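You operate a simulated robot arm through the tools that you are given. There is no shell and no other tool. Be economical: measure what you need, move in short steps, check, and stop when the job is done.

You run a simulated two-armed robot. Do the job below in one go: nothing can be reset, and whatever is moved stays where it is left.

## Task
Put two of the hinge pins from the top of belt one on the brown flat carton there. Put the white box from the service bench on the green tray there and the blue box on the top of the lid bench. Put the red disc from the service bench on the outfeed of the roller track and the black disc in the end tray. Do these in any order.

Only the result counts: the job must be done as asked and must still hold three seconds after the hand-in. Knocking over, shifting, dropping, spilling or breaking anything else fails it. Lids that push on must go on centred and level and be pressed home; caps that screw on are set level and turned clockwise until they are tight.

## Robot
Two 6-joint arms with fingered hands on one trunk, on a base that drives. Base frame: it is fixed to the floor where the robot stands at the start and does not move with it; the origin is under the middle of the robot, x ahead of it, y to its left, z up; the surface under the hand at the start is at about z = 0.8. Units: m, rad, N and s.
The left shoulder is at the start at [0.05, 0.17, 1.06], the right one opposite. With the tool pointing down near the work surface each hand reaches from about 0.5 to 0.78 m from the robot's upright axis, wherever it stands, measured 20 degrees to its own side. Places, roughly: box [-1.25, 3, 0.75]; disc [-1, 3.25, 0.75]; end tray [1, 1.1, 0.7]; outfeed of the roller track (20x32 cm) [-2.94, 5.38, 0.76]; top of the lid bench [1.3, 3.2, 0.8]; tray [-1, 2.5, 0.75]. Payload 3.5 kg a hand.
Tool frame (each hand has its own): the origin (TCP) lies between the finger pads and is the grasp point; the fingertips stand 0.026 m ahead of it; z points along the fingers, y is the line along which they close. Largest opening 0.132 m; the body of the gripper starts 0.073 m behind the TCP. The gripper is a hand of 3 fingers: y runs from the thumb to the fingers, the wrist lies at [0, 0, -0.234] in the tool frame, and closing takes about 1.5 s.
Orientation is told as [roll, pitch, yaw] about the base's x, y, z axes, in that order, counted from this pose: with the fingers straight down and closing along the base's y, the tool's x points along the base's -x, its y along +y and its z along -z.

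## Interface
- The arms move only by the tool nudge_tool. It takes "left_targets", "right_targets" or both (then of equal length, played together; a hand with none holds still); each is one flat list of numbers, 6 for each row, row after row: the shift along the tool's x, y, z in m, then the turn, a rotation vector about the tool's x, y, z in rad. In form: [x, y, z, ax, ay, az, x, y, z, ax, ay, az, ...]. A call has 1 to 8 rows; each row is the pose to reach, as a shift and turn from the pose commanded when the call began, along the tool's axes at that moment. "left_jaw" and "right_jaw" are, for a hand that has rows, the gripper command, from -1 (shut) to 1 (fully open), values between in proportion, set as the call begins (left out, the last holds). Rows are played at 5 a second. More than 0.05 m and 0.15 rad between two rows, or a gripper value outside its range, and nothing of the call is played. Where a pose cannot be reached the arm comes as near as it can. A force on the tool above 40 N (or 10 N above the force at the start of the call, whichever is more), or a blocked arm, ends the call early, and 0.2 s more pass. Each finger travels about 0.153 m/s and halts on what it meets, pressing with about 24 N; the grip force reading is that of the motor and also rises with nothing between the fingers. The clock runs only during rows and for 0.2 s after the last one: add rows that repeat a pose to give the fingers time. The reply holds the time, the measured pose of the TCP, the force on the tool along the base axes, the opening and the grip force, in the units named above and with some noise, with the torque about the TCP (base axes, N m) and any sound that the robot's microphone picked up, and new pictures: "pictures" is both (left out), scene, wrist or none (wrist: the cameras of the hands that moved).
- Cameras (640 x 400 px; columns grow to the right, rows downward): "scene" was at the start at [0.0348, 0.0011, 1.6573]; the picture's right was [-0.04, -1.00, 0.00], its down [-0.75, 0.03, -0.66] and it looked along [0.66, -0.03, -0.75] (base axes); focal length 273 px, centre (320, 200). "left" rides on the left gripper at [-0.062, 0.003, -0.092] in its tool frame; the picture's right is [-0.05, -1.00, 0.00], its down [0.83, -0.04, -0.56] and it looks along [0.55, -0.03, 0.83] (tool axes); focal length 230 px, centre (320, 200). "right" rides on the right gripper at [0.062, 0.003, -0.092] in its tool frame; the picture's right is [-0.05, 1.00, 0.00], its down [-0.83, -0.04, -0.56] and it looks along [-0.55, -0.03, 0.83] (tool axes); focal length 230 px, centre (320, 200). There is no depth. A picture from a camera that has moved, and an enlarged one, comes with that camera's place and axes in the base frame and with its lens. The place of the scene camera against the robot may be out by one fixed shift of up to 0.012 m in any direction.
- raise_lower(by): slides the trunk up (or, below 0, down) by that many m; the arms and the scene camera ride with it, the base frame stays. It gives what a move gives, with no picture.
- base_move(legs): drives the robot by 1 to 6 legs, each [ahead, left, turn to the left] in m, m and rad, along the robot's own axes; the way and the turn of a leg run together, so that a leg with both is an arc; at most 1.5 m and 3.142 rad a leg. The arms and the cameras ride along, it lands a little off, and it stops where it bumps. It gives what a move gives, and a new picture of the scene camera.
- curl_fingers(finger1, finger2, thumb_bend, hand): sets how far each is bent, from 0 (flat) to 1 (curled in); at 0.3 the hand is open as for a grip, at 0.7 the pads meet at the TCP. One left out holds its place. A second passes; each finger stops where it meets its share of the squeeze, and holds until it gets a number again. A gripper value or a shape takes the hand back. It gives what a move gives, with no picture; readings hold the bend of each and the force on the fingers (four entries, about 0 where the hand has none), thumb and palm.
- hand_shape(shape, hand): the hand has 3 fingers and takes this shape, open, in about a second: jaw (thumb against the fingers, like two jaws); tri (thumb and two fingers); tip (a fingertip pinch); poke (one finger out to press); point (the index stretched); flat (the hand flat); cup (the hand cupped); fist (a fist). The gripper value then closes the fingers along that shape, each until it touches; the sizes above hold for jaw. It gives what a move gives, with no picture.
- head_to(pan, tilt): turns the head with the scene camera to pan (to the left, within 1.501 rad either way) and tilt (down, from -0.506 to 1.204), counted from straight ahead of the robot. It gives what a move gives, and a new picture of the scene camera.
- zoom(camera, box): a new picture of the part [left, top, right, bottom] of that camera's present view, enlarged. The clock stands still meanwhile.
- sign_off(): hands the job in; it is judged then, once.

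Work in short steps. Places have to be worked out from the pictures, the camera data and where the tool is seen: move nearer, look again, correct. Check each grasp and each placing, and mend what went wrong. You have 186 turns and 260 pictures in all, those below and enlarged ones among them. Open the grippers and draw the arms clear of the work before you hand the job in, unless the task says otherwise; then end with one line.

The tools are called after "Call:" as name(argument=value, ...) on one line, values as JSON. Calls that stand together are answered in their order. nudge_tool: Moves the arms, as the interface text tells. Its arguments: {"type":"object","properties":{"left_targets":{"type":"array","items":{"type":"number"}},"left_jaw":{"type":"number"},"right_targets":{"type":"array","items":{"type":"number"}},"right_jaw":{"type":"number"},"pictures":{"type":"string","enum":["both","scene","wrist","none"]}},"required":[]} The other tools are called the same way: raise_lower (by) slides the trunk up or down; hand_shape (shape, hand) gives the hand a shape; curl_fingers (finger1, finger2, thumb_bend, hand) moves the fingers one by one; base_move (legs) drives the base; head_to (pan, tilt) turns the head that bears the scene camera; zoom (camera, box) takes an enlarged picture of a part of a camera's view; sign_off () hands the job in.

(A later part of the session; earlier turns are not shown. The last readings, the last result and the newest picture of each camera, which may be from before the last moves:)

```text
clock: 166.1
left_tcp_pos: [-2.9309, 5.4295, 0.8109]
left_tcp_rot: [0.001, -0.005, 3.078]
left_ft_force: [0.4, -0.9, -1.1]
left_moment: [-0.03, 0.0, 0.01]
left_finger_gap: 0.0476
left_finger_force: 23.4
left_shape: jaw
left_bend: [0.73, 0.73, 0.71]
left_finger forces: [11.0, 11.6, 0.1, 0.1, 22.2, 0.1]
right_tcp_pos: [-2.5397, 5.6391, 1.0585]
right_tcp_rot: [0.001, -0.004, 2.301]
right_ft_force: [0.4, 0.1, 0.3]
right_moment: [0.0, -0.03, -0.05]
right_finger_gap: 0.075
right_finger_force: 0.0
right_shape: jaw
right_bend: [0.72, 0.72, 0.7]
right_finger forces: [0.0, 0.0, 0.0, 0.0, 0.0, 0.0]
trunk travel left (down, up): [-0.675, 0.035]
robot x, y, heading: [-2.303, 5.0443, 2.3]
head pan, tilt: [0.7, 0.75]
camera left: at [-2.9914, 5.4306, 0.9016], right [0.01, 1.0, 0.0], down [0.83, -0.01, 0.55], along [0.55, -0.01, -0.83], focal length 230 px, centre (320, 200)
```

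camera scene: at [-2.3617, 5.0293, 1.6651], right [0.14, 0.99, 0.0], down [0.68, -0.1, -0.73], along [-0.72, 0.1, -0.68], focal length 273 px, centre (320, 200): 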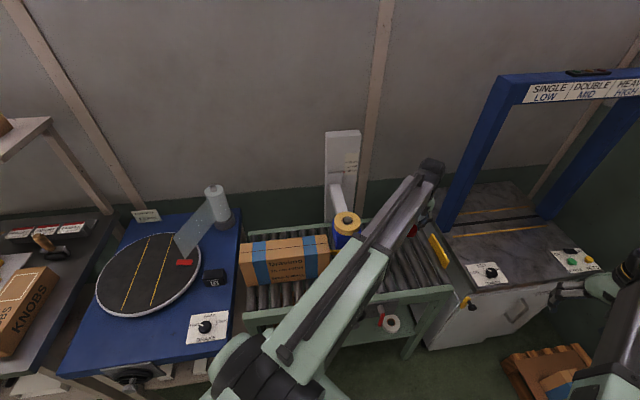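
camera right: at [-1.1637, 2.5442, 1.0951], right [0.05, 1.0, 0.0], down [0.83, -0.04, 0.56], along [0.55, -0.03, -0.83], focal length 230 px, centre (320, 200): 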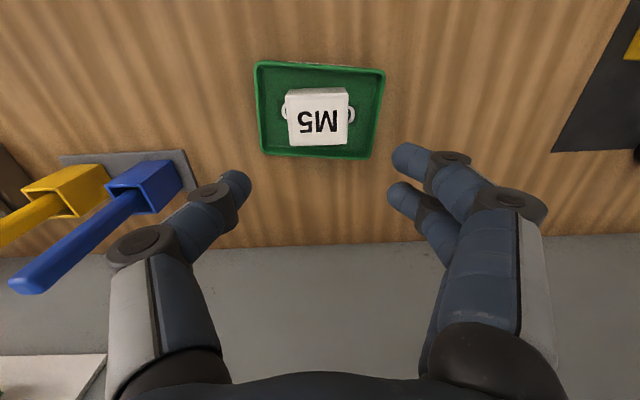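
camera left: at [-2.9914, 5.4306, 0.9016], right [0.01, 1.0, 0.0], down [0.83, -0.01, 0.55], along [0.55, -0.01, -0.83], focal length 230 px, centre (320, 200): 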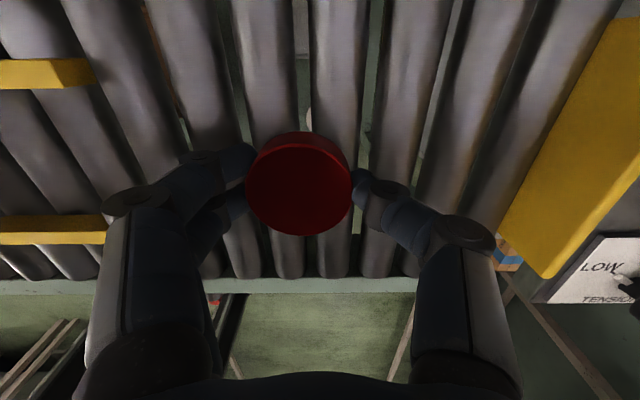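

Still no contact, and the thumb knuckle nears the yellow end plate. I shift 2 cm away from it (to y≈5.41) and continue down.

Call:
nudge_tool(left_targets=[0, 0.02, 0, 0, 0, 0, 0, 0.02, 0.004, 0, 0, 0, 0, 0.02, 0.008, 0, 0, 0], pictures="none")

Call:
nudge_tool(left_targets=[0, 0, 0.003, 0, 0, 0, 0, 0, 0.006, 0, 0, 0], pictures="none")

Call:
nudge_tool(left_targets=[0, 0, 0.002, 0, 0, 0, 0, 0, 0.004, 0, 0, 0], pictures="wrist")

```text
clock: 166.9
left_tcp_pos: [-2.9325, 5.4085, 0.8034]
left_tcp_rot: [0.001, -0.006, 3.077]
left_ft_force: [-0.3, 0.5, -1.2]
left_moment: [0.01, 0.03, -0.01]
left_finger_gap: 0.0475
left_finger_force: 24.2
left_shape: jaw
left_bend: [0.73, 0.73, 0.71]
left_finger forces: [11.1, 11.6, 0.0, 0.0, 22.3, 0.0]
right_tcp_pos: [-2.5397, 5.6399, 1.0581]
right_tcp_rot: [0.001, -0.003, 2.302]
right_ft_force: [-1.1, 0.0, -0.4]
right_moment: [0.0, 0.01, 0.0]
right_finger_gap: 0.0754
right_finger_force: 0.0
right_shape: jaw
right_bend: [0.72, 0.72, 0.7]
right_finger forces: [0.1, 0.0, 0.1, 0.1, 0.0, 0.0]
trunk travel left (down, up): [-0.675, 0.035]
robot x, y, heading: [-2.302, 5.0421, 2.296]
head pan, tilt: [0.7, 0.75]
```

```text
clock: 167.5
left_tcp_pos: [-2.9347, 5.4084, 0.7986]
left_tcp_rot: [0.003, -0.003, 3.077]
left_ft_force: [-0.3, 0.6, -0.6]
left_moment: [-0.02, 0.01, 0.0]
left_finger_gap: 0.0477
left_finger_force: 23.9
left_shape: jaw
left_bend: [0.73, 0.73, 0.71]
left_finger forces: [11.1, 11.6, 0.0, 0.0, 22.4, 0.1]
right_tcp_pos: [-2.5405, 5.6389, 1.0591]
right_tcp_rot: [0.001, -0.001, 2.301]
right_ft_force: [-0.7, 0.0, 0.9]
right_moment: [0.02, -0.05, 0.01]
right_finger_gap: 0.0757
right_finger_force: 0.0
right_shape: jaw
right_bend: [0.72, 0.72, 0.7]
right_finger forces: [0.0, 0.1, 0.0, 0.1, 0.0, 0.1]
trunk travel left (down, up): [-0.675, 0.035]
robot x, y, heading: [-2.3002, 5.0456, 2.301]
head pan, tilt: [0.7, 0.75]
```

```text
clock: 168.1
left_tcp_pos: [-2.9328, 5.4078, 0.793]
left_tcp_rot: [-0.001, -0.005, 3.078]
left_ft_force: [-0.1, -0.6, -0.9]
left_moment: [0.0, 0.03, 0.0]
left_finger_gap: 0.0477
left_finger_force: 23.9
left_shape: jaw
left_bend: [0.73, 0.73, 0.71]
left_finger forces: [11.1, 11.6, 0.1, 0.1, 22.3, 0.1]
right_tcp_pos: [-2.5391, 5.6408, 1.0595]
right_tcp_rot: [0.0, -0.002, 2.301]
right_ft_force: [0.6, -0.3, 0.2]
right_moment: [0.0, 0.02, -0.03]
right_finger_gap: 0.0754
right_finger_force: 0.1
right_shape: jaw
right_bend: [0.72, 0.72, 0.7]
right_finger forces: [0.0, 0.0, 0.0, 0.0, 0.0, 0.1]
trunk travel left (down, up): [-0.675, 0.035]
robot x, y, heading: [-2.3061, 5.0447, 2.301]
head pan, tilt: [0.7, 0.75]
camera left: at [-2.9927, 5.4101, 0.8844], right [0.01, 1.0, 0.0], down [0.83, -0.01, 0.55], along [0.55, -0.01, -0.83], focal length 230 px, centre (320, 200)
```

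left: 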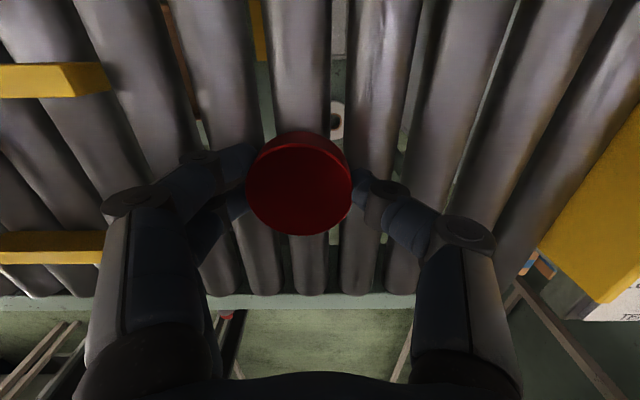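

Rollers look to be at z≈.75; I continue down.

Call:
nudge_tool(left_targets=[0, 0, 0.003, 0, 0, 0, 0, 0, 0.006, 0, 0, 0], pictures="none")

Call:
nudge_tool(left_targets=[0, 0, 0.002, 0, 0, 0, 0, 0, 0.004, 0, 0, 0], pictures="none")

Call:
nudge_tool(left_targets=[0, 0, 0.002, 0, 0, 0, 0, 0, 0.004, 0, 0, 0], pictures="none")

```text
clock: 168.7
left_tcp_pos: [-2.9323, 5.4085, 0.7878]
left_tcp_rot: [0.001, -0.003, 3.076]
left_ft_force: [-0.1, 0.0, -0.3]
left_moment: [0.05, -0.03, -0.03]
left_finger_gap: 0.0475
left_finger_force: 24.1
left_shape: jaw
left_bend: [0.73, 0.73, 0.71]
left_finger forces: [11.0, 11.5, 0.0, 0.1, 22.3, 0.1]
right_tcp_pos: [-2.5412, 5.6385, 1.0587]
right_tcp_rot: [-0.001, -0.002, 2.302]
right_ft_force: [-0.9, -0.2, -0.4]
right_moment: [-0.02, -0.02, -0.05]
right_finger_gap: 0.0755
right_finger_force: 0.0
right_shape: jaw
right_bend: [0.72, 0.72, 0.7]
right_finger forces: [0.0, 0.0, 0.1, 0.1, 0.1, 0.1]
trunk travel left (down, up): [-0.675, 0.035]
robot x, y, heading: [-2.3016, 5.0429, 2.299]
head pan, tilt: [0.7, 0.75]
```

```text
clock: 169.3
left_tcp_pos: [-2.9314, 5.4097, 0.7849]
left_tcp_rot: [0.0, -0.005, 3.078]
left_ft_force: [-1.1, -0.8, 15.2]
left_moment: [-0.67, -0.02, -0.06]
left_finger_gap: 0.0476
left_finger_force: 24.0
left_shape: jaw
left_bend: [0.73, 0.73, 0.71]
left_finger forces: [17.0, 22.0, 0.1, 0.0, 22.8, 0.0]
right_tcp_pos: [-2.5392, 5.6383, 1.0591]
right_tcp_rot: [0.0, -0.002, 2.301]
right_ft_force: [-0.4, -0.3, 0.3]
right_moment: [0.01, 0.0, -0.03]
right_finger_gap: 0.075
right_finger_force: 0.0
right_shape: jaw
right_bend: [0.72, 0.72, 0.7]
right_finger forces: [0.1, 0.1, 0.0, 0.0, 0.0, 0.0]
trunk travel left (down, up): [-0.675, 0.035]
robot x, y, heading: [-2.3022, 5.0417, 2.303]
head pan, tilt: [0.7, 0.75]
```

```text
clock: 169.9
left_tcp_pos: [-2.9338, 5.4096, 0.7857]
left_tcp_rot: [-0.001, -0.011, 3.075]
left_ft_force: [0.0, -1.0, 23.2]
left_moment: [-0.87, -0.05, 0.0]
left_finger_gap: 0.0479
left_finger_force: 23.5
left_shape: jaw
left_bend: [0.74, 0.74, 0.71]
left_finger forces: [20.6, 24.0, 0.0, 0.0, 22.6, 0.0]
right_tcp_pos: [-2.5385, 5.6389, 1.0575]
right_tcp_rot: [0.0, -0.004, 2.301]
right_ft_force: [0.2, 1.2, -0.7]
right_moment: [-0.01, -0.05, -0.01]
right_finger_gap: 0.0755
right_finger_force: 0.1
right_shape: jaw
right_bend: [0.72, 0.72, 0.7]
right_finger forces: [0.0, 0.1, 0.1, 0.0, 0.0, 0.0]
trunk travel left (down, up): [-0.675, 0.035]
robot x, y, heading: [-2.3051, 5.0434, 2.301]
head pan, tilt: [0.7, 0.75]
stopped in row 2 (left hand): the force on the tool passed its limit at 42 N (the readings are from after the stop); the commanded pose is now the measured one
```

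Contact is made. I open gently and look.

Call:
nudge_tool(left_targets=[0, 0, -0.001, 0, 0, 0, 0, 0, -0.001, 0, 0, 0, 0, 0, -0.001, 0, 0, 0], left_jaw=0.0, pictures="wrist")

```text
clock: 170.7
left_tcp_pos: [-2.9325, 5.409, 0.7857]
left_tcp_rot: [-0.001, -0.009, 3.076]
left_ft_force: [-0.8, 1.0, 25.4]
left_moment: [-0.52, -0.03, 0.0]
left_finger_gap: 0.0633
left_finger_force: 0.0
left_shape: jaw
left_bend: [0.74, 0.75, 0.7]
left_finger forces: [8.8, 11.3, 0.1, 0.1, 5.4, 0.0]
right_tcp_pos: [-2.5386, 5.6382, 1.0592]
right_tcp_rot: [0.0, -0.004, 2.3]
right_ft_force: [-0.3, 0.2, 0.3]
right_moment: [0.02, 0.05, -0.01]
right_finger_gap: 0.0753
right_finger_force: 0.1
right_shape: jaw
right_bend: [0.72, 0.72, 0.7]
right_finger forces: [0.1, 0.0, 0.0, 0.1, 0.0, 0.1]
trunk travel left (down, up): [-0.675, 0.035]
robot x, y, heading: [-2.3012, 5.0398, 2.299]
head pan, tilt: [0.7, 0.75]
camera left: at [-2.9916, 5.4105, 0.8776], right [0.01, 1.0, 0.0], down [0.84, -0.01, 0.55], along [0.55, 0.0, -0.84], focal length 230 px, centre (320, 200)
```

left: 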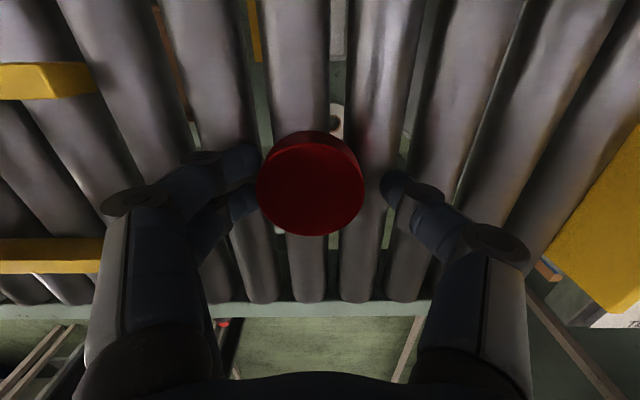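

The disc rests on two rollers. I shift the hand 4 mm to centre around it, then lift.

Call:
nudge_tool(left_targets=[0, 0.004, -0.003, 0, 0, 0, 0, 0.005, -0.01, 0, 0, 0, 0, 0.005, -0.04, 0, 0, 0, 0, 0.005, -0.08, 0, 0, 0, 0, 0.005, -0.12, 0, 0, 0, 0, 0.005, -0.16, 0, 0, 0, 0, 0.005, -0.2, 0, 0, 0], left_jaw=0.15, pictures="wrist")

```text
clock: 172.3
left_tcp_pos: [-2.9312, 5.4018, 0.9856]
left_tcp_rot: [0.0, -0.005, 3.077]
left_ft_force: [0.3, 0.8, 0.1]
left_moment: [0.0, 0.0, 0.03]
left_finger_gap: 0.0756
left_finger_force: 0.1
left_shape: jaw
left_bend: [0.72, 0.72, 0.7]
left_finger forces: [0.1, 0.0, 0.1, 0.0, 0.1, 0.1]
right_tcp_pos: [-2.5411, 5.6399, 1.0587]
right_tcp_rot: [-0.001, -0.002, 2.303]
right_ft_force: [0.4, 0.2, -0.5]
right_moment: [-0.03, 0.02, -0.02]
right_finger_gap: 0.0749
right_finger_force: 0.0
right_shape: jaw
right_bend: [0.72, 0.72, 0.7]
right_finger forces: [0.0, 0.0, 0.0, 0.1, 0.1, 0.0]
trunk travel left (down, up): [-0.675, 0.035]
robot x, y, heading: [-2.3035, 5.0458, 2.298]
head pan, tilt: [0.7, 0.75]
camera left: at [-2.992, 5.4034, 1.077], right [0.01, 1.0, 0.0], down [0.83, -0.01, 0.55], along [0.55, -0.01, -0.83], focal length 230 px, centre (320, 200)
```

left: 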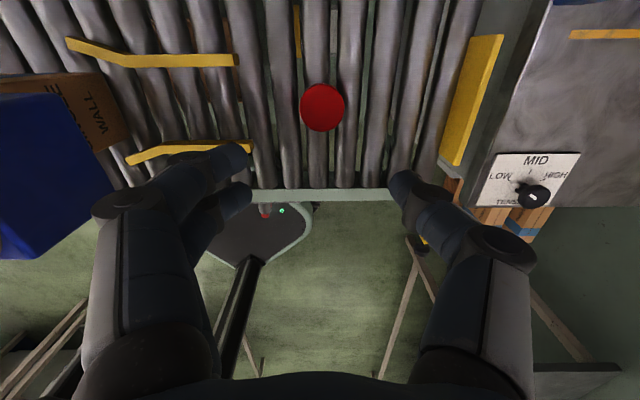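

The red disc sits on the outfeed. I raise and retract the left hand, yaw it back, and back out.

Call:
nudge_tool(left_targets=[0, 0, -0.045, 0, 0, 0, 0, 0, -0.09, 0, 0, 0, 0.01, 0, -0.13, 0, 0, 0, 0.04, 0, -0.16, 0, 0, 0, 0.075, -0.02, -0.17, 0, 0, 0, 0.1, -0.04, -0.17, 0, 0, 0, 0.125, -0.04, -0.17, 0, 0, 0], pictures="none")

Call:
base_move(legs=[[-0.29, 0.12, 0], [0, 0, -0.73]])

```text
clock: 173.9
left_tcp_pos: [-2.8026, 5.436, 1.1517]
left_tcp_rot: [0.0, -0.005, 3.078]
left_ft_force: [0.8, -0.7, 0.3]
left_moment: [0.0, -0.01, -0.01]
left_finger_gap: 0.0758
left_finger_force: 0.1
left_shape: jaw
left_bend: [0.72, 0.72, 0.7]
left_finger forces: [0.0, 0.0, 0.0, 0.0, 0.0, 0.0]
right_tcp_pos: [-2.5396, 5.6386, 1.0589]
right_tcp_rot: [-0.002, -0.002, 2.302]
right_ft_force: [0.3, 0.9, 0.4]
right_moment: [0.0, -0.02, -0.02]
right_finger_gap: 0.0751
right_finger_force: 0.0
right_shape: jaw
right_bend: [0.72, 0.72, 0.7]
right_finger forces: [0.0, 0.0, 0.0, 0.0, 0.0, 0.0]
trunk travel left (down, up): [-0.675, 0.035]
robot x, y, heading: [-2.3033, 5.0421, 2.296]
head pan, tilt: [0.7, 0.75]
```

```text
clock: 177.9
left_tcp_pos: [-2.3098, 5.3797, 1.1518]
left_tcp_rot: [0.001, -0.006, 2.338]
left_ft_force: [0.1, 0.5, 1.0]
left_moment: [0.0, -0.02, -0.03]
left_finger_gap: 0.076
left_finger_force: 0.0
left_shape: jaw
left_bend: [0.72, 0.72, 0.7]
left_finger forces: [0.1, 0.0, 0.1, 0.0, 0.0, 0.1]
right_tcp_pos: [-1.9779, 5.3517, 1.0582]
right_tcp_rot: [-0.001, -0.001, 1.563]
right_ft_force: [0.4, 1.0, 1.1]
right_moment: [0.0, 0.0, 0.03]
right_finger_gap: 0.0752
right_finger_force: 0.1
right_shape: jaw
right_bend: [0.72, 0.72, 0.7]
right_finger forces: [0.0, 0.0, 0.0, 0.0, 0.0, 0.0]
trunk travel left (down, up): [-0.675, 0.035]
robot x, y, heading: [-2.2016, 4.7521, 1.559]
head pan, tilt: [0.7, 0.75]
camera scene: at [-2.2612, 4.7794, 1.6651], right [0.77, 0.63, 0.0], down [0.43, -0.53, -0.73], along [-0.46, 0.57, -0.68], focal length 273 px, centre (320, 200)
```

scene: 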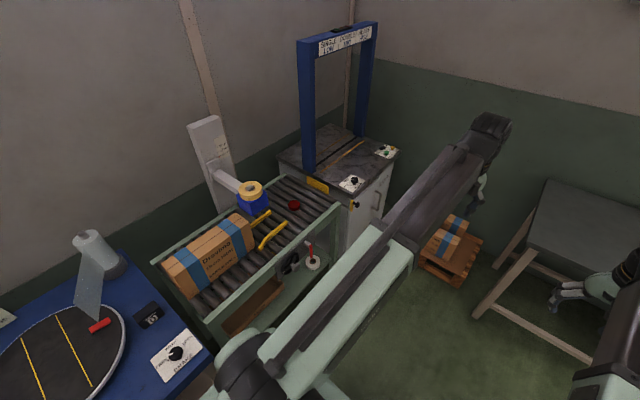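

The red disc is visible on the track. I straighten the left hand's yaw and drive back to the service bench.

Call:
nudge_tool(left_targets=[0, 0, 0.01, 0, 0, 0.13, 0, 0, 0.02, 0, 0, 0.26, 0, 0, 0.03, 0, 0, 0.39, 0, 0, 0.04, 0, 0, 0.52, 0, 0, 0.05, 0, 0, 0.65, 0, 0, 0.05, 0, 0, 0.775], pictures="none")

Call:
base_move(legs=[[-0.85, -0.1, 0], [-0.85, -0.05, 0], [0, 0, -1.56]])

Call:
head_to(pan=0.0, tilt=0.8)

```text
clock: 179.3
left_tcp_pos: [-2.3096, 5.3785, 1.1004]
left_tcp_rot: [0.001, -0.005, 1.559]
left_ft_force: [-0.1, -0.5, 0.0]
left_moment: [0.0, 0.01, -0.01]
left_finger_gap: 0.0757
left_finger_force: 0.0
left_shape: jaw
left_bend: [0.72, 0.72, 0.7]
left_finger forces: [0.1, 0.1, 0.1, 0.1, 0.0, 0.0]
right_tcp_pos: [-1.979, 5.3515, 1.0584]
right_tcp_rot: [-0.001, -0.002, 1.562]
right_ft_force: [-0.1, 0.2, -1.1]
right_moment: [-0.03, 0.01, 0.01]
right_finger_gap: 0.0751
right_finger_force: 0.2
right_shape: jaw
right_bend: [0.72, 0.72, 0.7]
right_finger forces: [0.1, 0.1, 0.0, 0.1, 0.1, 0.0]
trunk travel left (down, up): [-0.675, 0.035]
robot x, y, heading: [-2.2034, 4.7537, 1.557]
head pan, tilt: [0.7, 0.75]
```

```text
clock: 191.7
left_tcp_pos: [-1.4297, 3.1867, 1.1007]
left_tcp_rot: [0.004, -0.006, 0.026]
left_ft_force: [0.4, -0.2, 0.6]
left_moment: [-0.01, 0.01, 0.02]
left_finger_gap: 0.076
left_finger_force: 0.0
left_shape: jaw
left_bend: [0.72, 0.72, 0.7]
left_finger forces: [0.0, 0.1, 0.0, 0.0, 0.0, 0.1]
right_tcp_pos: [-1.4451, 2.855, 1.0583]
right_tcp_rot: [0.0, -0.003, 0.027]
right_ft_force: [0.5, 0.0, -0.3]
right_moment: [0.0, 0.03, -0.01]
right_finger_gap: 0.0753
right_finger_force: 0.1
right_shape: jaw
right_bend: [0.72, 0.72, 0.7]
right_finger forces: [0.0, 0.0, 0.0, 0.0, 0.1, 0.1]
trunk travel left (down, up): [-0.675, 0.035]
robot x, y, heading: [-2.0514, 3.061, 0.022]
head pan, tilt: [0.7, 0.75]
camera scene: at [-2.0345, 3.1193, 1.6651], right [0.66, -0.75, 0.0], down [-0.51, -0.45, -0.73], along [0.55, 0.48, -0.68], focal length 273 px, centre (320, 200)
```

scene: 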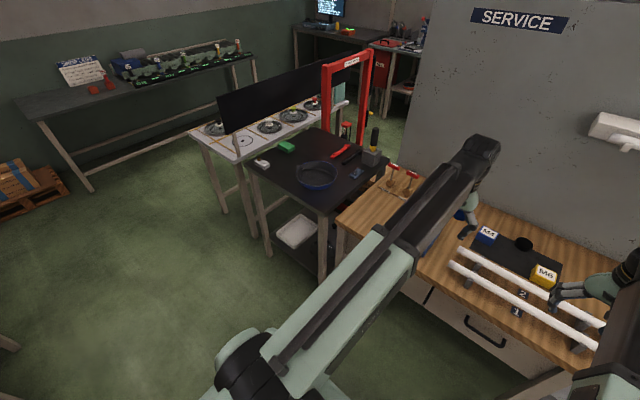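

```text
clock: 192.8
left_tcp_pos: [-1.4293, 3.187, 1.1019]
left_tcp_rot: [0.003, -0.005, 0.028]
left_ft_force: [0.0, 0.9, -0.1]
left_moment: [-0.01, 0.01, 0.01]
left_finger_gap: 0.0757
left_finger_force: 0.1
left_shape: jaw
left_bend: [0.72, 0.72, 0.7]
left_finger forces: [0.0, 0.0, 0.0, 0.1, 0.1, 0.1]
right_tcp_pos: [-1.4451, 2.8556, 1.0581]
right_tcp_rot: [-0.001, -0.001, 0.025]
right_ft_force: [-0.2, 0.1, -0.3]
right_moment: [0.04, 0.01, 0.01]
right_finger_gap: 0.0753
right_finger_force: 0.0
right_shape: jaw
right_bend: [0.72, 0.72, 0.7]
right_finger forces: [0.0, 0.0, 0.0, 0.1, 0.1, 0.0]
trunk travel left (down, up): [-0.675, 0.035]
robot x, y, heading: [-2.0514, 3.0621, 0.018]
head pan, tilt: [0.0, 0.799]
camera scene: at [-2.0161, 3.0664, 1.6611], right [0.02, -1.0, 0.0], down [-0.72, -0.02, -0.7], along [0.7, 0.02, -0.72], focal length 273 px, centre (320, 200)
```

scene: 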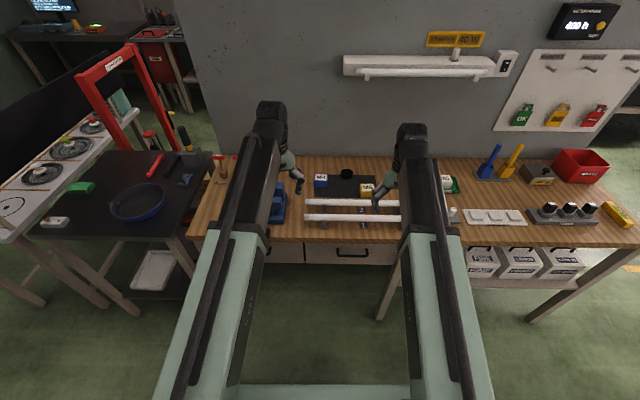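

Blue M4 box at about [−1.11,3.08] and black disc at [−1.05,2.97] are visible. I drive .28 ahead and look with the wrist cameras.

Call:
base_move(legs=[[0.28, 0, -0.02]])

Call:
zoom(camera="left", box=[0, 0, 640, 400])

Call:
zoom(camera="right", box=[0, 0, 640, 400])

```text
clock: 194.8
left_tcp_pos: [-1.1481, 3.183, 1.1]
left_tcp_rot: [0.005, -0.006, 0.012]
left_ft_force: [-0.4, 0.3, -0.1]
left_moment: [0.0, 0.01, 0.02]
left_finger_gap: 0.0759
left_finger_force: 0.0
left_shape: jaw
left_bend: [0.72, 0.72, 0.7]
left_finger forces: [0.1, 0.0, 0.0, 0.0, 0.0, 0.0]
right_tcp_pos: [-1.1679, 2.8499, 1.0573]
right_tcp_rot: [0.001, -0.001, 0.008]
right_ft_force: [0.8, 0.3, 0.3]
right_moment: [0.0, 0.02, -0.01]
right_finger_gap: 0.0752
right_finger_force: 0.1
right_shape: jaw
right_bend: [0.72, 0.72, 0.7]
right_finger forces: [0.0, 0.0, 0.1, 0.1, 0.1, 0.1]
trunk travel left (down, up): [-0.675, 0.035]
robot x, y, heading: [-1.77, 3.0648, 0.007]
head pan, tilt: [0.0, 0.799]
camera scene: at [-1.7354, 3.0697, 1.6611], right [0.01, -1.0, 0.0], down [-0.72, 0.0, -0.7], along [0.7, 0.0, -0.72], focal length 273 px, centre (320, 200)
```

scene: 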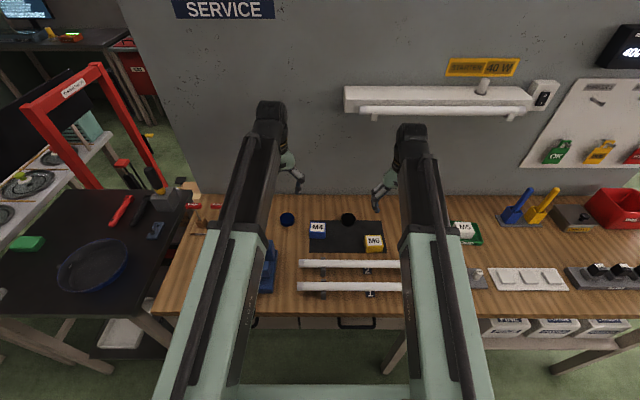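

```text
1.00 times, centred on (320, 200) of left (not enlarged: the box is as wide or as high as the picture)
camera zoom: at [-1.0845, 3.1868, 1.1918], right [0.06, -1.0, 0.0], down [-0.83, -0.06, 0.55], along [-0.55, -0.03, -0.83], focal length 230 px, centre (320, 200)
```

zoom: 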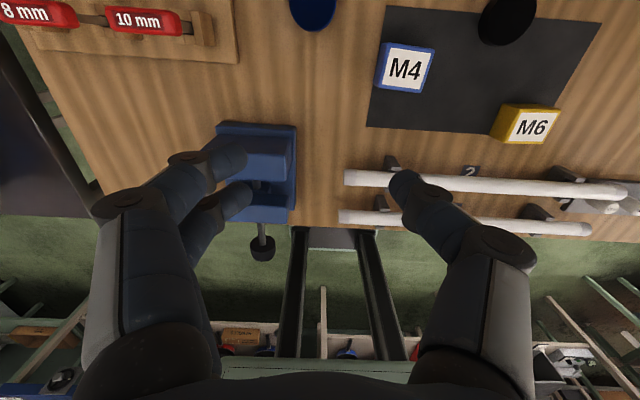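

```text
1.00 times, centred on (320, 200) of right (not enlarged: the box is as wide or as high as the picture)
camera zoom: at [-1.2297, 2.8539, 1.1497], right [0.04, 1.0, 0.0], down [0.83, -0.03, 0.56], along [0.56, -0.02, -0.83], focal length 230 px, centre (320, 200)
```

zoom: 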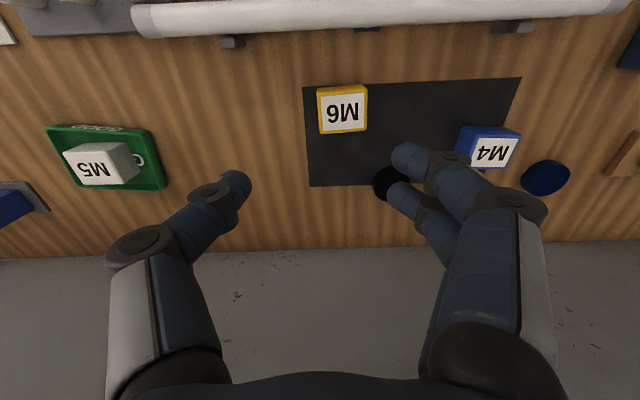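

Black disc at [−1.046,2.960], blue box at [−1.104,3.079]. I move the right hand over the disc at z≈.93 and shift the left hand aside.

Call:
nudge_tool(left_targets=[0, 0.02, 0, 0, 0, 0, 0, 0.04, 0, 0, 0, 0, 0, 0.06, 0, 0, 0, 0, 0, 0.07, 0, 0, 0, 0, 0, 0.07, 0, 0, 0, 0, 0, 0.07, 0, 0, 0, 0], right_targets=[-0.03, 0.03, 0, 0, 0, 0, -0.06, 0.06, 0, 0, 0, 0, -0.09, 0.09, 0.02, 0, 0, 0, -0.121, 0.109, 0.04, 0, 0, 0, -0.121, 0.109, 0.085, 0, 0, 0, -0.121, 0.109, 0.125, 0, 0, 0], right_jaw=0.25, pictures="wrist")

```text
clock: 196.2
left_tcp_pos: [-1.1473, 3.2524, 1.1003]
left_tcp_rot: [0.004, -0.006, 0.014]
left_ft_force: [-0.5, -0.5, -0.6]
left_moment: [0.0, 0.06, -0.02]
left_finger_gap: 0.0757
left_finger_force: 0.1
left_shape: jaw
left_bend: [0.72, 0.72, 0.7]
left_finger forces: [0.1, 0.0, 0.0, 0.0, 0.0, 0.0]
right_tcp_pos: [-1.0494, 2.9593, 0.9314]
right_tcp_rot: [0.0, -0.002, 0.012]
right_ft_force: [0.1, 0.3, 0.1]
right_moment: [0.01, 0.01, 0.01]
right_finger_gap: 0.0819
right_finger_force: 0.1
right_shape: jaw
right_bend: [0.71, 0.71, 0.69]
right_finger forces: [0.0, 0.0, 0.0, 0.2, 0.0, 0.0]
trunk travel left (down, up): [-0.675, 0.035]
robot x, y, heading: [-1.7772, 3.0646, 0.008]
head pan, tilt: [0.0, 0.799]
camera right: at [-1.1103, 2.9632, 1.0241], right [0.04, 1.0, 0.0], down [0.83, -0.03, 0.56], along [0.56, -0.02, -0.83], focal length 230 px, centre (320, 200)
camera left: at [-1.085, 3.2564, 1.1921], right [0.06, -1.0, 0.0], down [-0.83, -0.06, 0.55], along [-0.55, -0.03, -0.83], focal length 230 px, centre (320, 200)
```

right: 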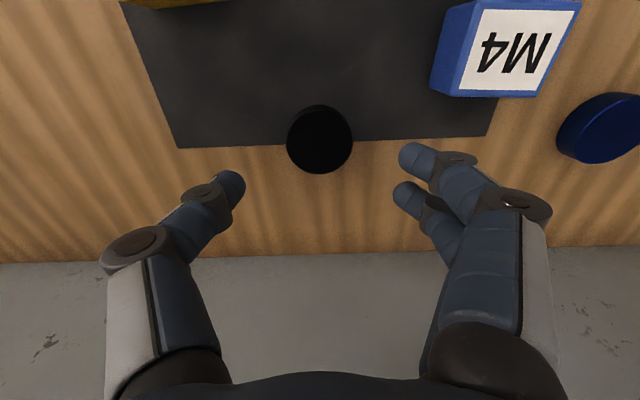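
left: 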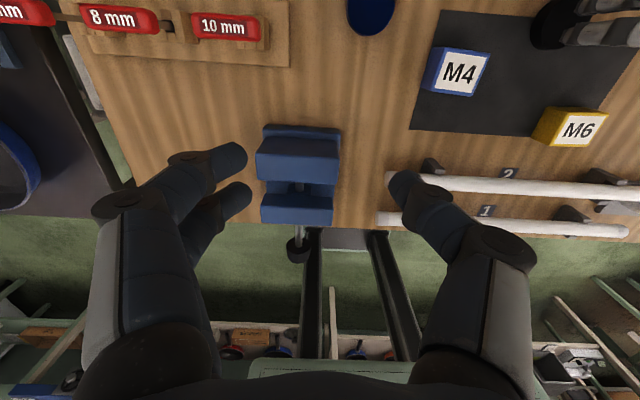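

Disc centre is at [−1.044,2.961]. I go down to about .848.

Call:
nudge_tool(right_targets=[-0.005, 0.002, 0.035, 0, 0, 0, -0.005, 0.002, 0.065, 0, 0, 0, -0.005, 0.002, 0.083, 0, 0, 0, -0.005, 0.002, 0.083, 0, 0, 0], pictures="wrist")

```text
clock: 197.2
left_tcp_pos: [-1.1473, 3.2526, 1.1022]
left_tcp_rot: [0.005, -0.005, 0.013]
left_ft_force: [-0.1, 0.1, 0.4]
left_moment: [0.02, -0.01, 0.01]
left_finger_gap: 0.076
left_finger_force: 0.0
left_shape: jaw
left_bend: [0.72, 0.72, 0.7]
left_finger forces: [0.1, 0.0, 0.1, 0.0, 0.0, 0.0]
right_tcp_pos: [-1.0434, 2.9633, 0.85]
right_tcp_rot: [0.0, -0.001, 0.011]
right_ft_force: [0.7, -0.3, 0.2]
right_moment: [0.01, -0.01, 0.01]
right_finger_gap: 0.082
right_finger_force: 0.1
right_shape: jaw
right_bend: [0.71, 0.71, 0.69]
right_finger forces: [0.0, 0.1, 0.0, 0.0, 0.1, 0.0]
trunk travel left (down, up): [-0.675, 0.035]
robot x, y, heading: [-1.7739, 3.0641, 0.007]
head pan, tilt: [0.0, 0.799]
camera right: at [-1.1051, 2.9658, 0.9415], right [0.04, 1.0, 0.0], down [0.83, -0.03, 0.56], along [0.56, -0.02, -0.83], focal length 230 px, centre (320, 200)
```

right: 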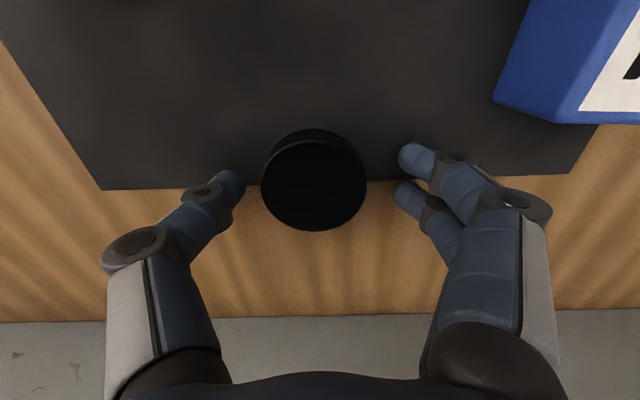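

Well placed, no contact. I lower 2 mm and close.

Call:
nudge_tool(right_targets=[0, 0, 0.0025, 0, 0, 0], pictures="none")

Call:
nudge_tool(right_targets=[0, 0, 0, 0, 0, 0, 0, 0, 0, 0, 0, 0, 0, 0, 0, 0, 0, 0, 0, 0, 0, 0, 0, 0], right_jaw=-1, pictures="none")

Call:
nudge_tool(right_targets=[0, 0, -0.02, 0, 0, 0, 0, 0, -0.06, 0, 0, 0, 0, 0, -0.1, 0, 0, 0, 0, 0, -0.14, 0, 0, 0, 0, 0, -0.18, 0, 0, 0, 0, 0, -0.22, 0, 0, 0], pictures="wrist")

```text
clock: 197.6
left_tcp_pos: [-1.148, 3.2516, 1.1009]
left_tcp_rot: [0.002, -0.004, 0.011]
left_ft_force: [0.8, 0.0, 0.0]
left_moment: [0.01, 0.0, -0.01]
left_finger_gap: 0.0759
left_finger_force: 0.0
left_shape: jaw
left_bend: [0.72, 0.72, 0.7]
left_finger forces: [0.1, 0.0, 0.0, 0.1, 0.0, 0.1]
right_tcp_pos: [-1.0435, 2.9624, 0.8477]
right_tcp_rot: [0.001, -0.002, 0.011]
right_ft_force: [0.4, 0.1, -0.1]
right_moment: [-0.01, 0.01, -0.01]
right_finger_gap: 0.0821
right_finger_force: 0.0
right_shape: jaw
right_bend: [0.71, 0.71, 0.69]
right_finger forces: [0.0, 0.0, 0.0, 0.0, 0.0, 0.0]
trunk travel left (down, up): [-0.675, 0.035]
robot x, y, heading: [-1.7743, 3.0617, 0.006]
head pan, tilt: [0.0, 0.799]
```

```text
clock: 198.6
left_tcp_pos: [-1.1476, 3.2513, 1.1012]
left_tcp_rot: [0.003, -0.004, 0.013]
left_ft_force: [0.3, 1.1, 0.2]
left_moment: [0.02, 0.05, -0.02]
left_finger_gap: 0.0757
left_finger_force: 0.1
left_shape: jaw
left_bend: [0.72, 0.72, 0.7]
left_finger forces: [0.0, 0.0, 0.1, 0.0, 0.0, 0.0]
right_tcp_pos: [-1.0442, 2.963, 0.8475]
right_tcp_rot: [0.001, 0.0, 0.012]
right_ft_force: [-0.1, -1.0, -0.3]
right_moment: [0.0, 0.0, 0.0]
right_finger_gap: 0.0466
right_finger_force: 23.6
right_shape: jaw
right_bend: [0.73, 0.74, 0.7]
right_finger forces: [10.9, 11.6, 0.0, 0.0, 21.2, 0.0]
trunk travel left (down, up): [-0.675, 0.035]
robot x, y, heading: [-1.7729, 3.0634, 0.009]
head pan, tilt: [0.0, 0.799]
```

```text
clock: 200.0
left_tcp_pos: [-1.1477, 3.2517, 1.1019]
left_tcp_rot: [0.004, -0.006, 0.01]
left_ft_force: [-0.4, 0.3, -0.8]
left_moment: [0.04, -0.02, -0.01]
left_finger_gap: 0.0758
left_finger_force: 0.0
left_shape: jaw
left_bend: [0.72, 0.72, 0.7]
left_finger forces: [0.0, 0.2, 0.0, 0.1, 0.0, 0.1]
right_tcp_pos: [-1.0414, 2.9641, 1.069]
right_tcp_rot: [0.001, 0.0, 0.011]
right_ft_force: [0.1, -0.7, -1.2]
right_moment: [0.03, -0.02, -0.02]
right_finger_gap: 0.0464
right_finger_force: 24.2
right_shape: jaw
right_bend: [0.73, 0.74, 0.7]
right_finger forces: [11.0, 11.4, 0.1, 0.1, 21.4, 0.0]
trunk travel left (down, up): [-0.675, 0.035]
robot x, y, heading: [-1.772, 3.0668, 0.008]
head pan, tilt: [0.0, 0.799]
camera right: at [-1.1027, 2.9665, 1.1607], right [0.04, 1.0, 0.0], down [0.83, -0.03, 0.56], along [0.56, -0.02, -0.83], focal length 230 px, centre (320, 200)
```

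right: 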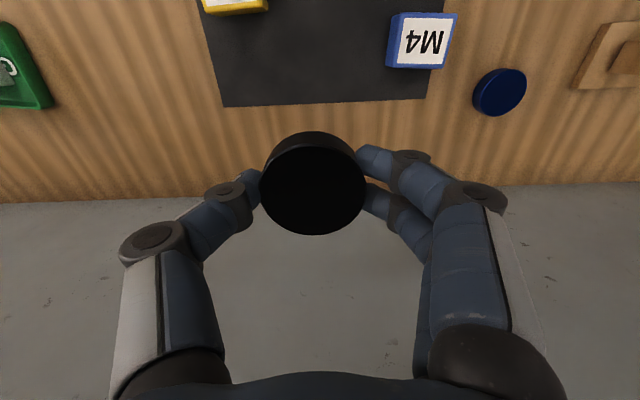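

The black disc is held and lifted. I move the right hand clear and bring the left hand over the blue M4 box at [−1.103,3.078].

Call:
nudge_tool(right_targets=[0.03, -0.035, 0, 0, 0, 0, 0.06, -0.07, 0, 0, 0, 0, 0.09, -0.105, 0, 0, 0, 0, 0.12, -0.14, 0, 0, 0, 0, 0.12, -0.14, 0, 0, 0, 0, 0.12, -0.14, 0, 0, 0, 0, 0.12, -0.14, 0, 0, 0, 0, 0.12, -0.14, 0, 0, 0], left_targets=[0, 0, 0, 0, 0, 0, 0, -0.02, 0, 0, 0, 0, -0.01, -0.06, 0, 0, 0, 0, -0.02, -0.1, 0, 0, 0, 0, -0.03, -0.14, 0.01, 0, 0, 0, -0.044, -0.174, 0.04, 0, 0, 0, -0.044, -0.174, 0.085, 0, 0, 0, -0.044, -0.174, 0.13, 0, 0, 0], left_jaw=0.3, pictures="wrist")

```text
refused: targets must hold 6 numbers for each row
```

One number was missing; I resend.

Call:
nudge_tool(right_targets=[0.03, -0.035, 0, 0, 0, 0, 0.06, -0.07, 0, 0, 0, 0, 0.09, -0.105, 0, 0, 0, 0, 0.12, -0.14, 0, 0, 0, 0, 0.12, -0.14, 0, 0, 0, 0, 0.12, -0.14, 0, 0, 0, 0, 0.12, -0.14, 0, 0, 0, 0, 0.12, -0.14, 0, 0, 0, 0], left_targets=[0, 0, 0, 0, 0, 0, 0, -0.02, 0, 0, 0, 0, -0.01, -0.06, 0, 0, 0, 0, -0.02, -0.1, 0, 0, 0, 0, -0.03, -0.14, 0.01, 0, 0, 0, -0.044, -0.174, 0.04, 0, 0, 0, -0.044, -0.174, 0.085, 0, 0, 0, -0.044, -0.174, 0.13, 0, 0, 0], left_jaw=0.3, pictures="wrist")

```text
clock: 201.8
left_tcp_pos: [-1.101, 3.0804, 0.972]
left_tcp_rot: [0.004, -0.005, 0.013]
left_ft_force: [0.8, -0.4, -0.3]
left_moment: [0.02, -0.03, 0.01]
left_finger_gap: 0.0851
left_finger_force: 0.0
left_shape: jaw
left_bend: [0.7, 0.7, 0.68]
left_finger forces: [0.0, 0.0, 0.1, 0.1, 0.0, 0.1]
right_tcp_pos: [-1.159, 2.8231, 1.0662]
right_tcp_rot: [0.001, -0.002, 0.011]
right_ft_force: [-0.1, -0.9, -1.1]
right_moment: [0.03, 0.01, 0.0]
right_finger_gap: 0.0465
right_finger_force: 24.2
right_shape: jaw
right_bend: [0.73, 0.74, 0.7]
right_finger forces: [11.4, 12.3, 0.0, 0.0, 21.8, 0.0]
trunk travel left (down, up): [-0.675, 0.035]
robot x, y, heading: [-1.7758, 3.0679, 0.011]
head pan, tilt: [0.0, 0.799]
camera right: at [-1.2211, 2.8263, 1.1581], right [0.04, 1.0, 0.0], down [0.83, -0.03, 0.56], along [0.56, -0.02, -0.83], focal length 230 px, centre (320, 200)
camera left: at [-1.0383, 3.0847, 1.0627], right [0.06, -1.0, 0.0], down [-0.83, -0.06, 0.55], along [-0.55, -0.03, -0.83], focal length 230 px, centre (320, 200)
```

right: 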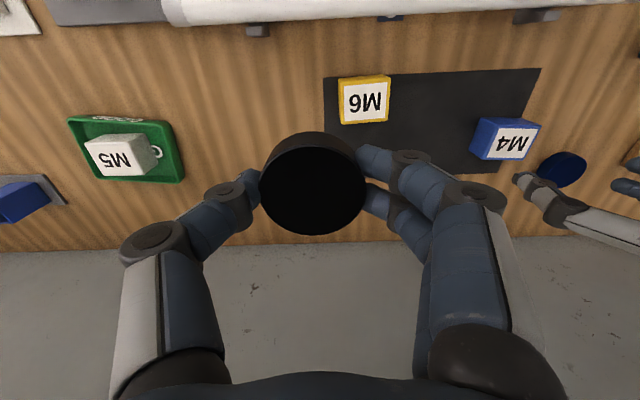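
left: 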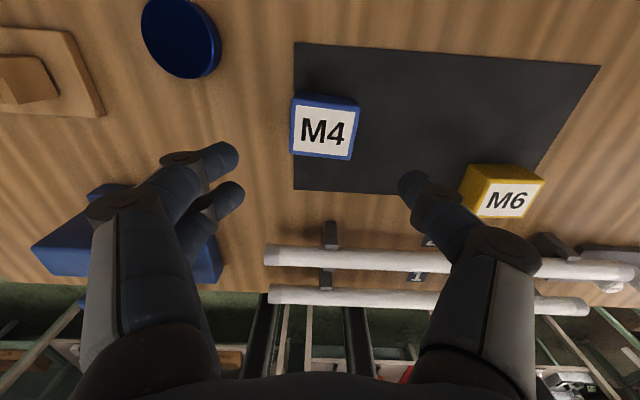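

M4 is centred at [−1.098,3.080]. I go down and close.

Call:
nudge_tool(left_targets=[-0.002, 0, 0.04, 0, 0, 0, -0.002, 0, 0.08, 0, 0, 0, -0.002, 0, 0.11, 0, 0, 0, -0.002, 0, 0.12, 0, 0, 0, -0.002, 0, 0.12, 0, 0, 0], pictures="wrist")

Call:
nudge_tool(left_targets=[0, 0, 0, 0, 0, 0, 0, 0, 0, 0, 0, 0, 0, 0, 0, 0, 0, 0, 0, 0, 0, 0, 0, 0], left_jaw=-1, pictures="wrist")

```text
clock: 203.0
left_tcp_pos: [-1.0991, 3.0803, 0.8496]
left_tcp_rot: [0.004, -0.005, 0.011]
left_ft_force: [0.0, 0.6, -0.5]
left_moment: [0.0, 0.0, 0.0]
left_finger_gap: 0.0855
left_finger_force: 0.2
left_shape: jaw
left_bend: [0.7, 0.7, 0.68]
left_finger forces: [0.0, 0.1, 0.0, 0.0, 0.0, 0.1]
right_tcp_pos: [-1.1593, 2.8224, 1.0651]
right_tcp_rot: [0.001, -0.001, 0.01]
right_ft_force: [0.2, 0.3, -1.7]
right_moment: [-0.01, 0.0, -0.01]
right_finger_gap: 0.0462
right_finger_force: 23.7
right_shape: jaw
right_bend: [0.73, 0.74, 0.7]
right_finger forces: [11.4, 12.3, 0.0, 0.0, 21.8, 0.1]
trunk travel left (down, up): [-0.675, 0.035]
robot x, y, heading: [-1.7762, 3.0649, 0.008]
head pan, tilt: [0.0, 0.799]
camera left: at [-1.0377, 3.0852, 0.9414], right [0.06, -1.0, 0.0], down [-0.83, -0.06, 0.55], along [-0.55, -0.03, -0.83], focal length 230 px, centre (320, 200)
```

left: 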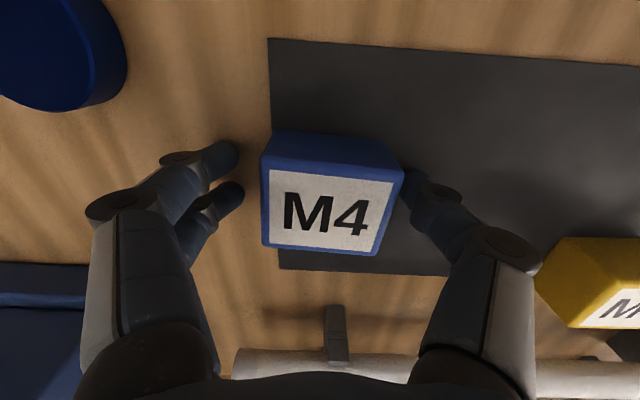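

```text
clock: 204.0
left_tcp_pos: [-1.1008, 3.082, 0.8497]
left_tcp_rot: [0.004, -0.006, 0.014]
left_ft_force: [-0.8, 0.0, -0.1]
left_moment: [-0.03, -0.02, 0.01]
left_finger_gap: 0.054
left_finger_force: 24.1
left_shape: jaw
left_bend: [0.73, 0.73, 0.7]
left_finger forces: [11.1, 10.5, 0.0, 0.0, 21.7, 0.2]
right_tcp_pos: [-1.1597, 2.8242, 1.065]
right_tcp_rot: [-0.001, 0.0, 0.01]
right_ft_force: [-0.1, -0.1, -1.8]
right_moment: [0.05, -0.01, -0.01]
right_finger_gap: 0.0463
right_finger_force: 24.3
right_shape: jaw
right_bend: [0.73, 0.74, 0.7]
right_finger forces: [11.4, 12.3, 0.0, 0.1, 21.8, 0.0]
trunk travel left (down, up): [-0.675, 0.035]
robot x, y, heading: [-1.7744, 3.0646, 0.007]
head pan, tilt: [0.0, 0.799]
camera left: at [-1.0376, 3.0852, 0.9417], right [0.06, -1.0, 0.0], down [-0.83, -0.06, 0.55], along [-0.55, -0.03, -0.83], focal length 230 px, centre (320, 200)
```

left: 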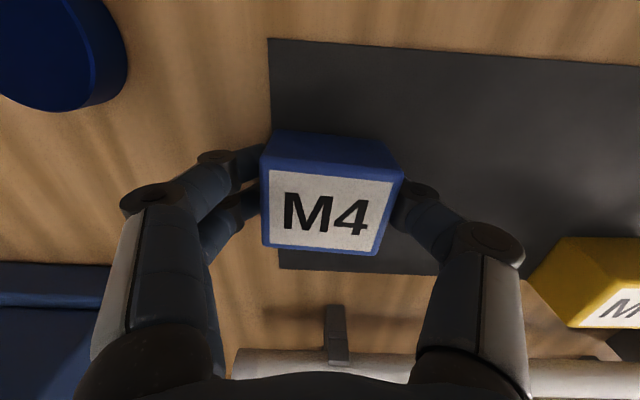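

M4 is gripped. I lift it and pull the left hand back a bit, then back off and turn to drive out along the aisle.

Call:
nudge_tool(left_targets=[0, 0, -0.02, 0, 0, 0, 0, 0, -0.06, 0, 0, 0, 0, 0, -0.1, 0, 0, 0, 0, 0, -0.14, 0, 0, 0, 0.02, 0.02, -0.18, 0, 0, 0, 0.05, 0.04, -0.21, 0, 0, 0, 0.08, 0.06, -0.22, 0, 0, 0], pictures="both")

Call:
base_move(legs=[[-0.28, 0, 0], [0, 0, 1.56]])

```text
clock: 205.6
left_tcp_pos: [-1.1812, 3.1406, 1.0681]
left_tcp_rot: [0.003, -0.005, 0.012]
left_ft_force: [0.3, 0.1, -1.9]
left_moment: [-0.02, 0.02, 0.0]
left_finger_gap: 0.0539
left_finger_force: 23.9
left_shape: jaw
left_bend: [0.73, 0.73, 0.7]
left_finger forces: [11.2, 10.5, 0.0, 0.0, 21.8, 0.1]
right_tcp_pos: [-1.1612, 2.8238, 1.0651]
right_tcp_rot: [0.0, -0.001, 0.012]
right_ft_force: [-0.1, -0.2, -0.8]
right_moment: [0.02, -0.03, 0.0]
right_finger_gap: 0.0461
right_finger_force: 24.0
right_shape: jaw
right_bend: [0.73, 0.74, 0.7]
right_finger forces: [11.4, 12.3, 0.0, 0.0, 21.8, 0.0]
trunk travel left (down, up): [-0.675, 0.035]
robot x, y, heading: [-1.7731, 3.0654, 0.011]
head pan, tilt: [0.0, 0.799]
camera scene: at [-1.7373, 3.07, 1.6611], right [0.01, -1.0, 0.0], down [-0.72, 0.0, -0.7], along [0.7, 0.0, -0.72], focal length 273 px, centre (320, 200)
camera left: at [-1.1184, 3.1447, 1.1603], right [0.06, -1.0, 0.0], down [-0.83, -0.05, 0.55], along [-0.55, -0.03, -0.83], focal length 230 px, centre (320, 200)
```

scene: 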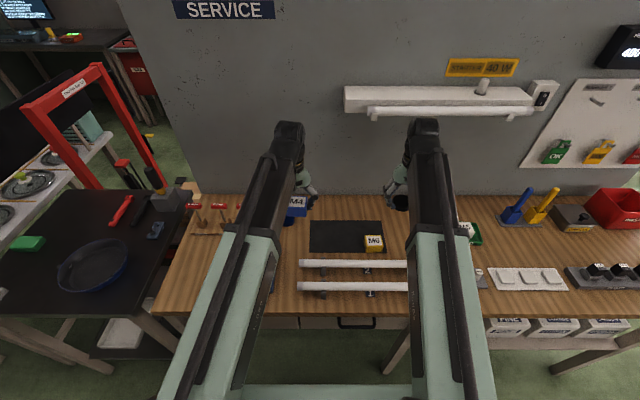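
left: 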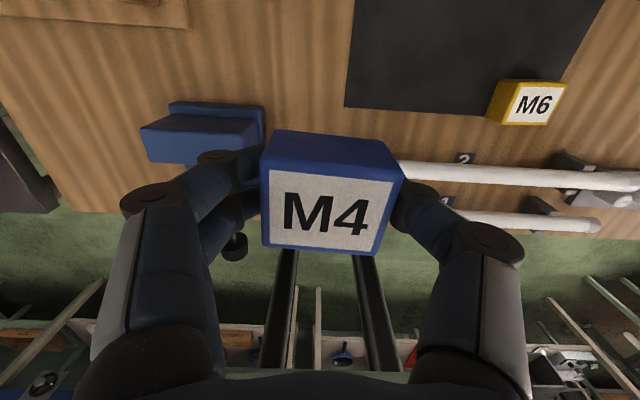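

```text
clock: 211.3
left_tcp_pos: [-2.1303, 3.6583, 1.0685]
left_tcp_rot: [0.005, -0.006, 1.566]
left_ft_force: [0.1, 0.0, -2.8]
left_moment: [-0.03, 0.0, 0.0]
left_finger_gap: 0.0539
left_finger_force: 24.7
left_shape: jaw
left_bend: [0.73, 0.73, 0.7]
left_finger forces: [11.1, 10.6, 0.0, 0.0, 21.6, 0.0]
right_tcp_pos: [-1.8137, 3.6744, 1.0659]
right_tcp_rot: [0.0, -0.002, 1.566]
right_ft_force: [-0.3, -1.0, -1.0]
right_moment: [-0.02, 0.04, 0.01]
right_finger_gap: 0.0461
right_finger_force: 23.6
right_shape: jaw
right_bend: [0.73, 0.74, 0.7]
right_finger forces: [10.6, 12.2, 0.0, 0.0, 21.5, 0.0]
trunk travel left (down, up): [-0.675, 0.035]
robot x, y, heading: [-2.0656, 3.0635, 1.561]
head pan, tilt: [0.0, 0.799]
camera scene: at [-2.0678, 3.1082, 1.6611], right [1.0, -0.01, 0.0], down [-0.01, -0.72, -0.7], along [0.01, 0.7, -0.72], focal length 273 px, centre (320, 200)
```

scene: 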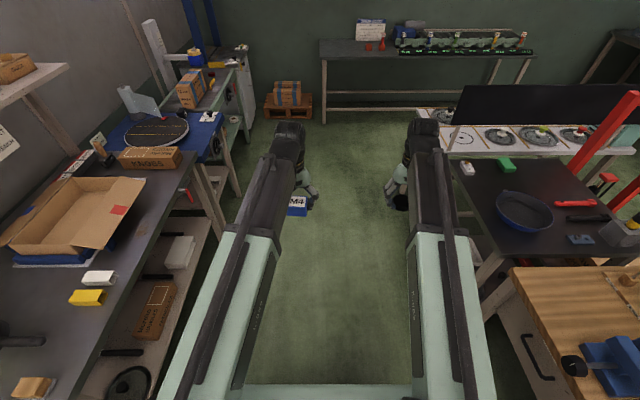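

Now I drive the known route in reverse: back along the aisle, right, then back past the welder.

Call:
base_move(legs=[[-0.86, 0, 0.005], [-0.86, 0, 0.004], [0, -0.52, 0]])

Call:
base_move(legs=[[-0.78, -0.02, 0]])

```text
clock: 222.6
left_tcp_pos: [-1.632, 1.9559, 1.0689]
left_tcp_rot: [0.005, -0.005, 1.606]
left_ft_force: [0.5, -0.4, -1.3]
left_moment: [0.0, 0.03, 0.01]
left_finger_gap: 0.0535
left_finger_force: 24.0
left_shape: jaw
left_bend: [0.73, 0.73, 0.7]
left_finger forces: [11.1, 10.5, 0.0, 0.0, 21.7, 0.1]
right_tcp_pos: [-1.3147, 1.9853, 1.0656]
right_tcp_rot: [0.001, -0.003, 1.605]
right_ft_force: [0.5, 0.7, -2.1]
right_moment: [-0.01, 0.02, 0.01]
right_finger_gap: 0.0462
right_finger_force: 23.8
right_shape: jaw
right_bend: [0.73, 0.74, 0.7]
right_finger forces: [10.8, 12.2, 0.0, 0.0, 21.5, 0.0]
trunk travel left (down, up): [-0.675, 0.035]
robot x, y, heading: [-1.5411, 1.3669, 1.602]
head pan, tilt: [0.0, 0.799]
camera scene: at [-1.5461, 1.4098, 1.6611], right [1.0, 0.03, 0.0], down [0.02, -0.72, -0.7], along [-0.02, 0.7, -0.72], focal length 273 px, centre (320, 200)
```

scene: 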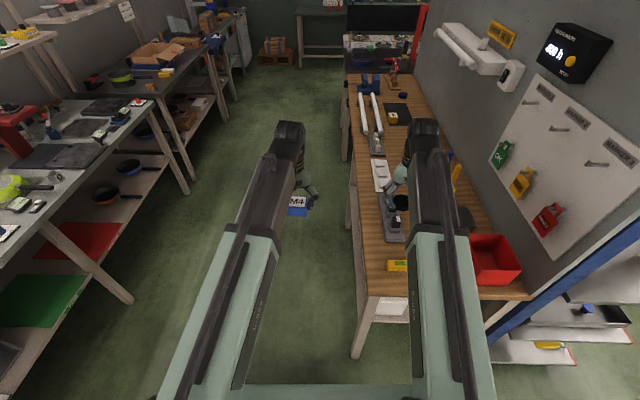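

```text
clock: 226.8
left_tcp_pos: [-1.5831, 1.1709, 1.0688]
left_tcp_rot: [0.004, -0.005, 1.591]
left_ft_force: [0.5, -0.3, -1.7]
left_moment: [0.05, 0.05, -0.01]
left_finger_gap: 0.0539
left_finger_force: 24.0
left_shape: jaw
left_bend: [0.73, 0.73, 0.7]
left_finger forces: [11.2, 10.6, 0.0, 0.0, 21.7, 0.0]
right_tcp_pos: [-1.2668, 1.1937, 1.0674]
right_tcp_rot: [-0.001, -0.002, 1.591]
right_ft_force: [-0.5, -0.2, -1.6]
right_moment: [-0.01, -0.01, -0.01]
right_finger_gap: 0.0458
right_finger_force: 24.3
right_shape: jaw
right_bend: [0.73, 0.74, 0.7]
right_finger forces: [10.9, 12.2, 0.0, 0.0, 21.4, 0.0]
trunk travel left (down, up): [-0.675, 0.035]
robot x, y, heading: [-1.5032, 0.5757, 1.584]
head pan, tilt: [0.0, 0.799]
camera scene: at [-1.5086, 0.6219, 1.6611], right [1.0, 0.01, 0.0], down [0.01, -0.72, -0.7], along [-0.01, 0.7, -0.72], focal length 273 px, centre (320, 200)
```

scene: 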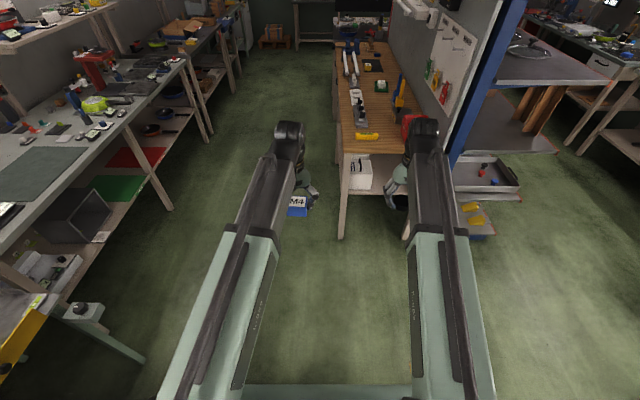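

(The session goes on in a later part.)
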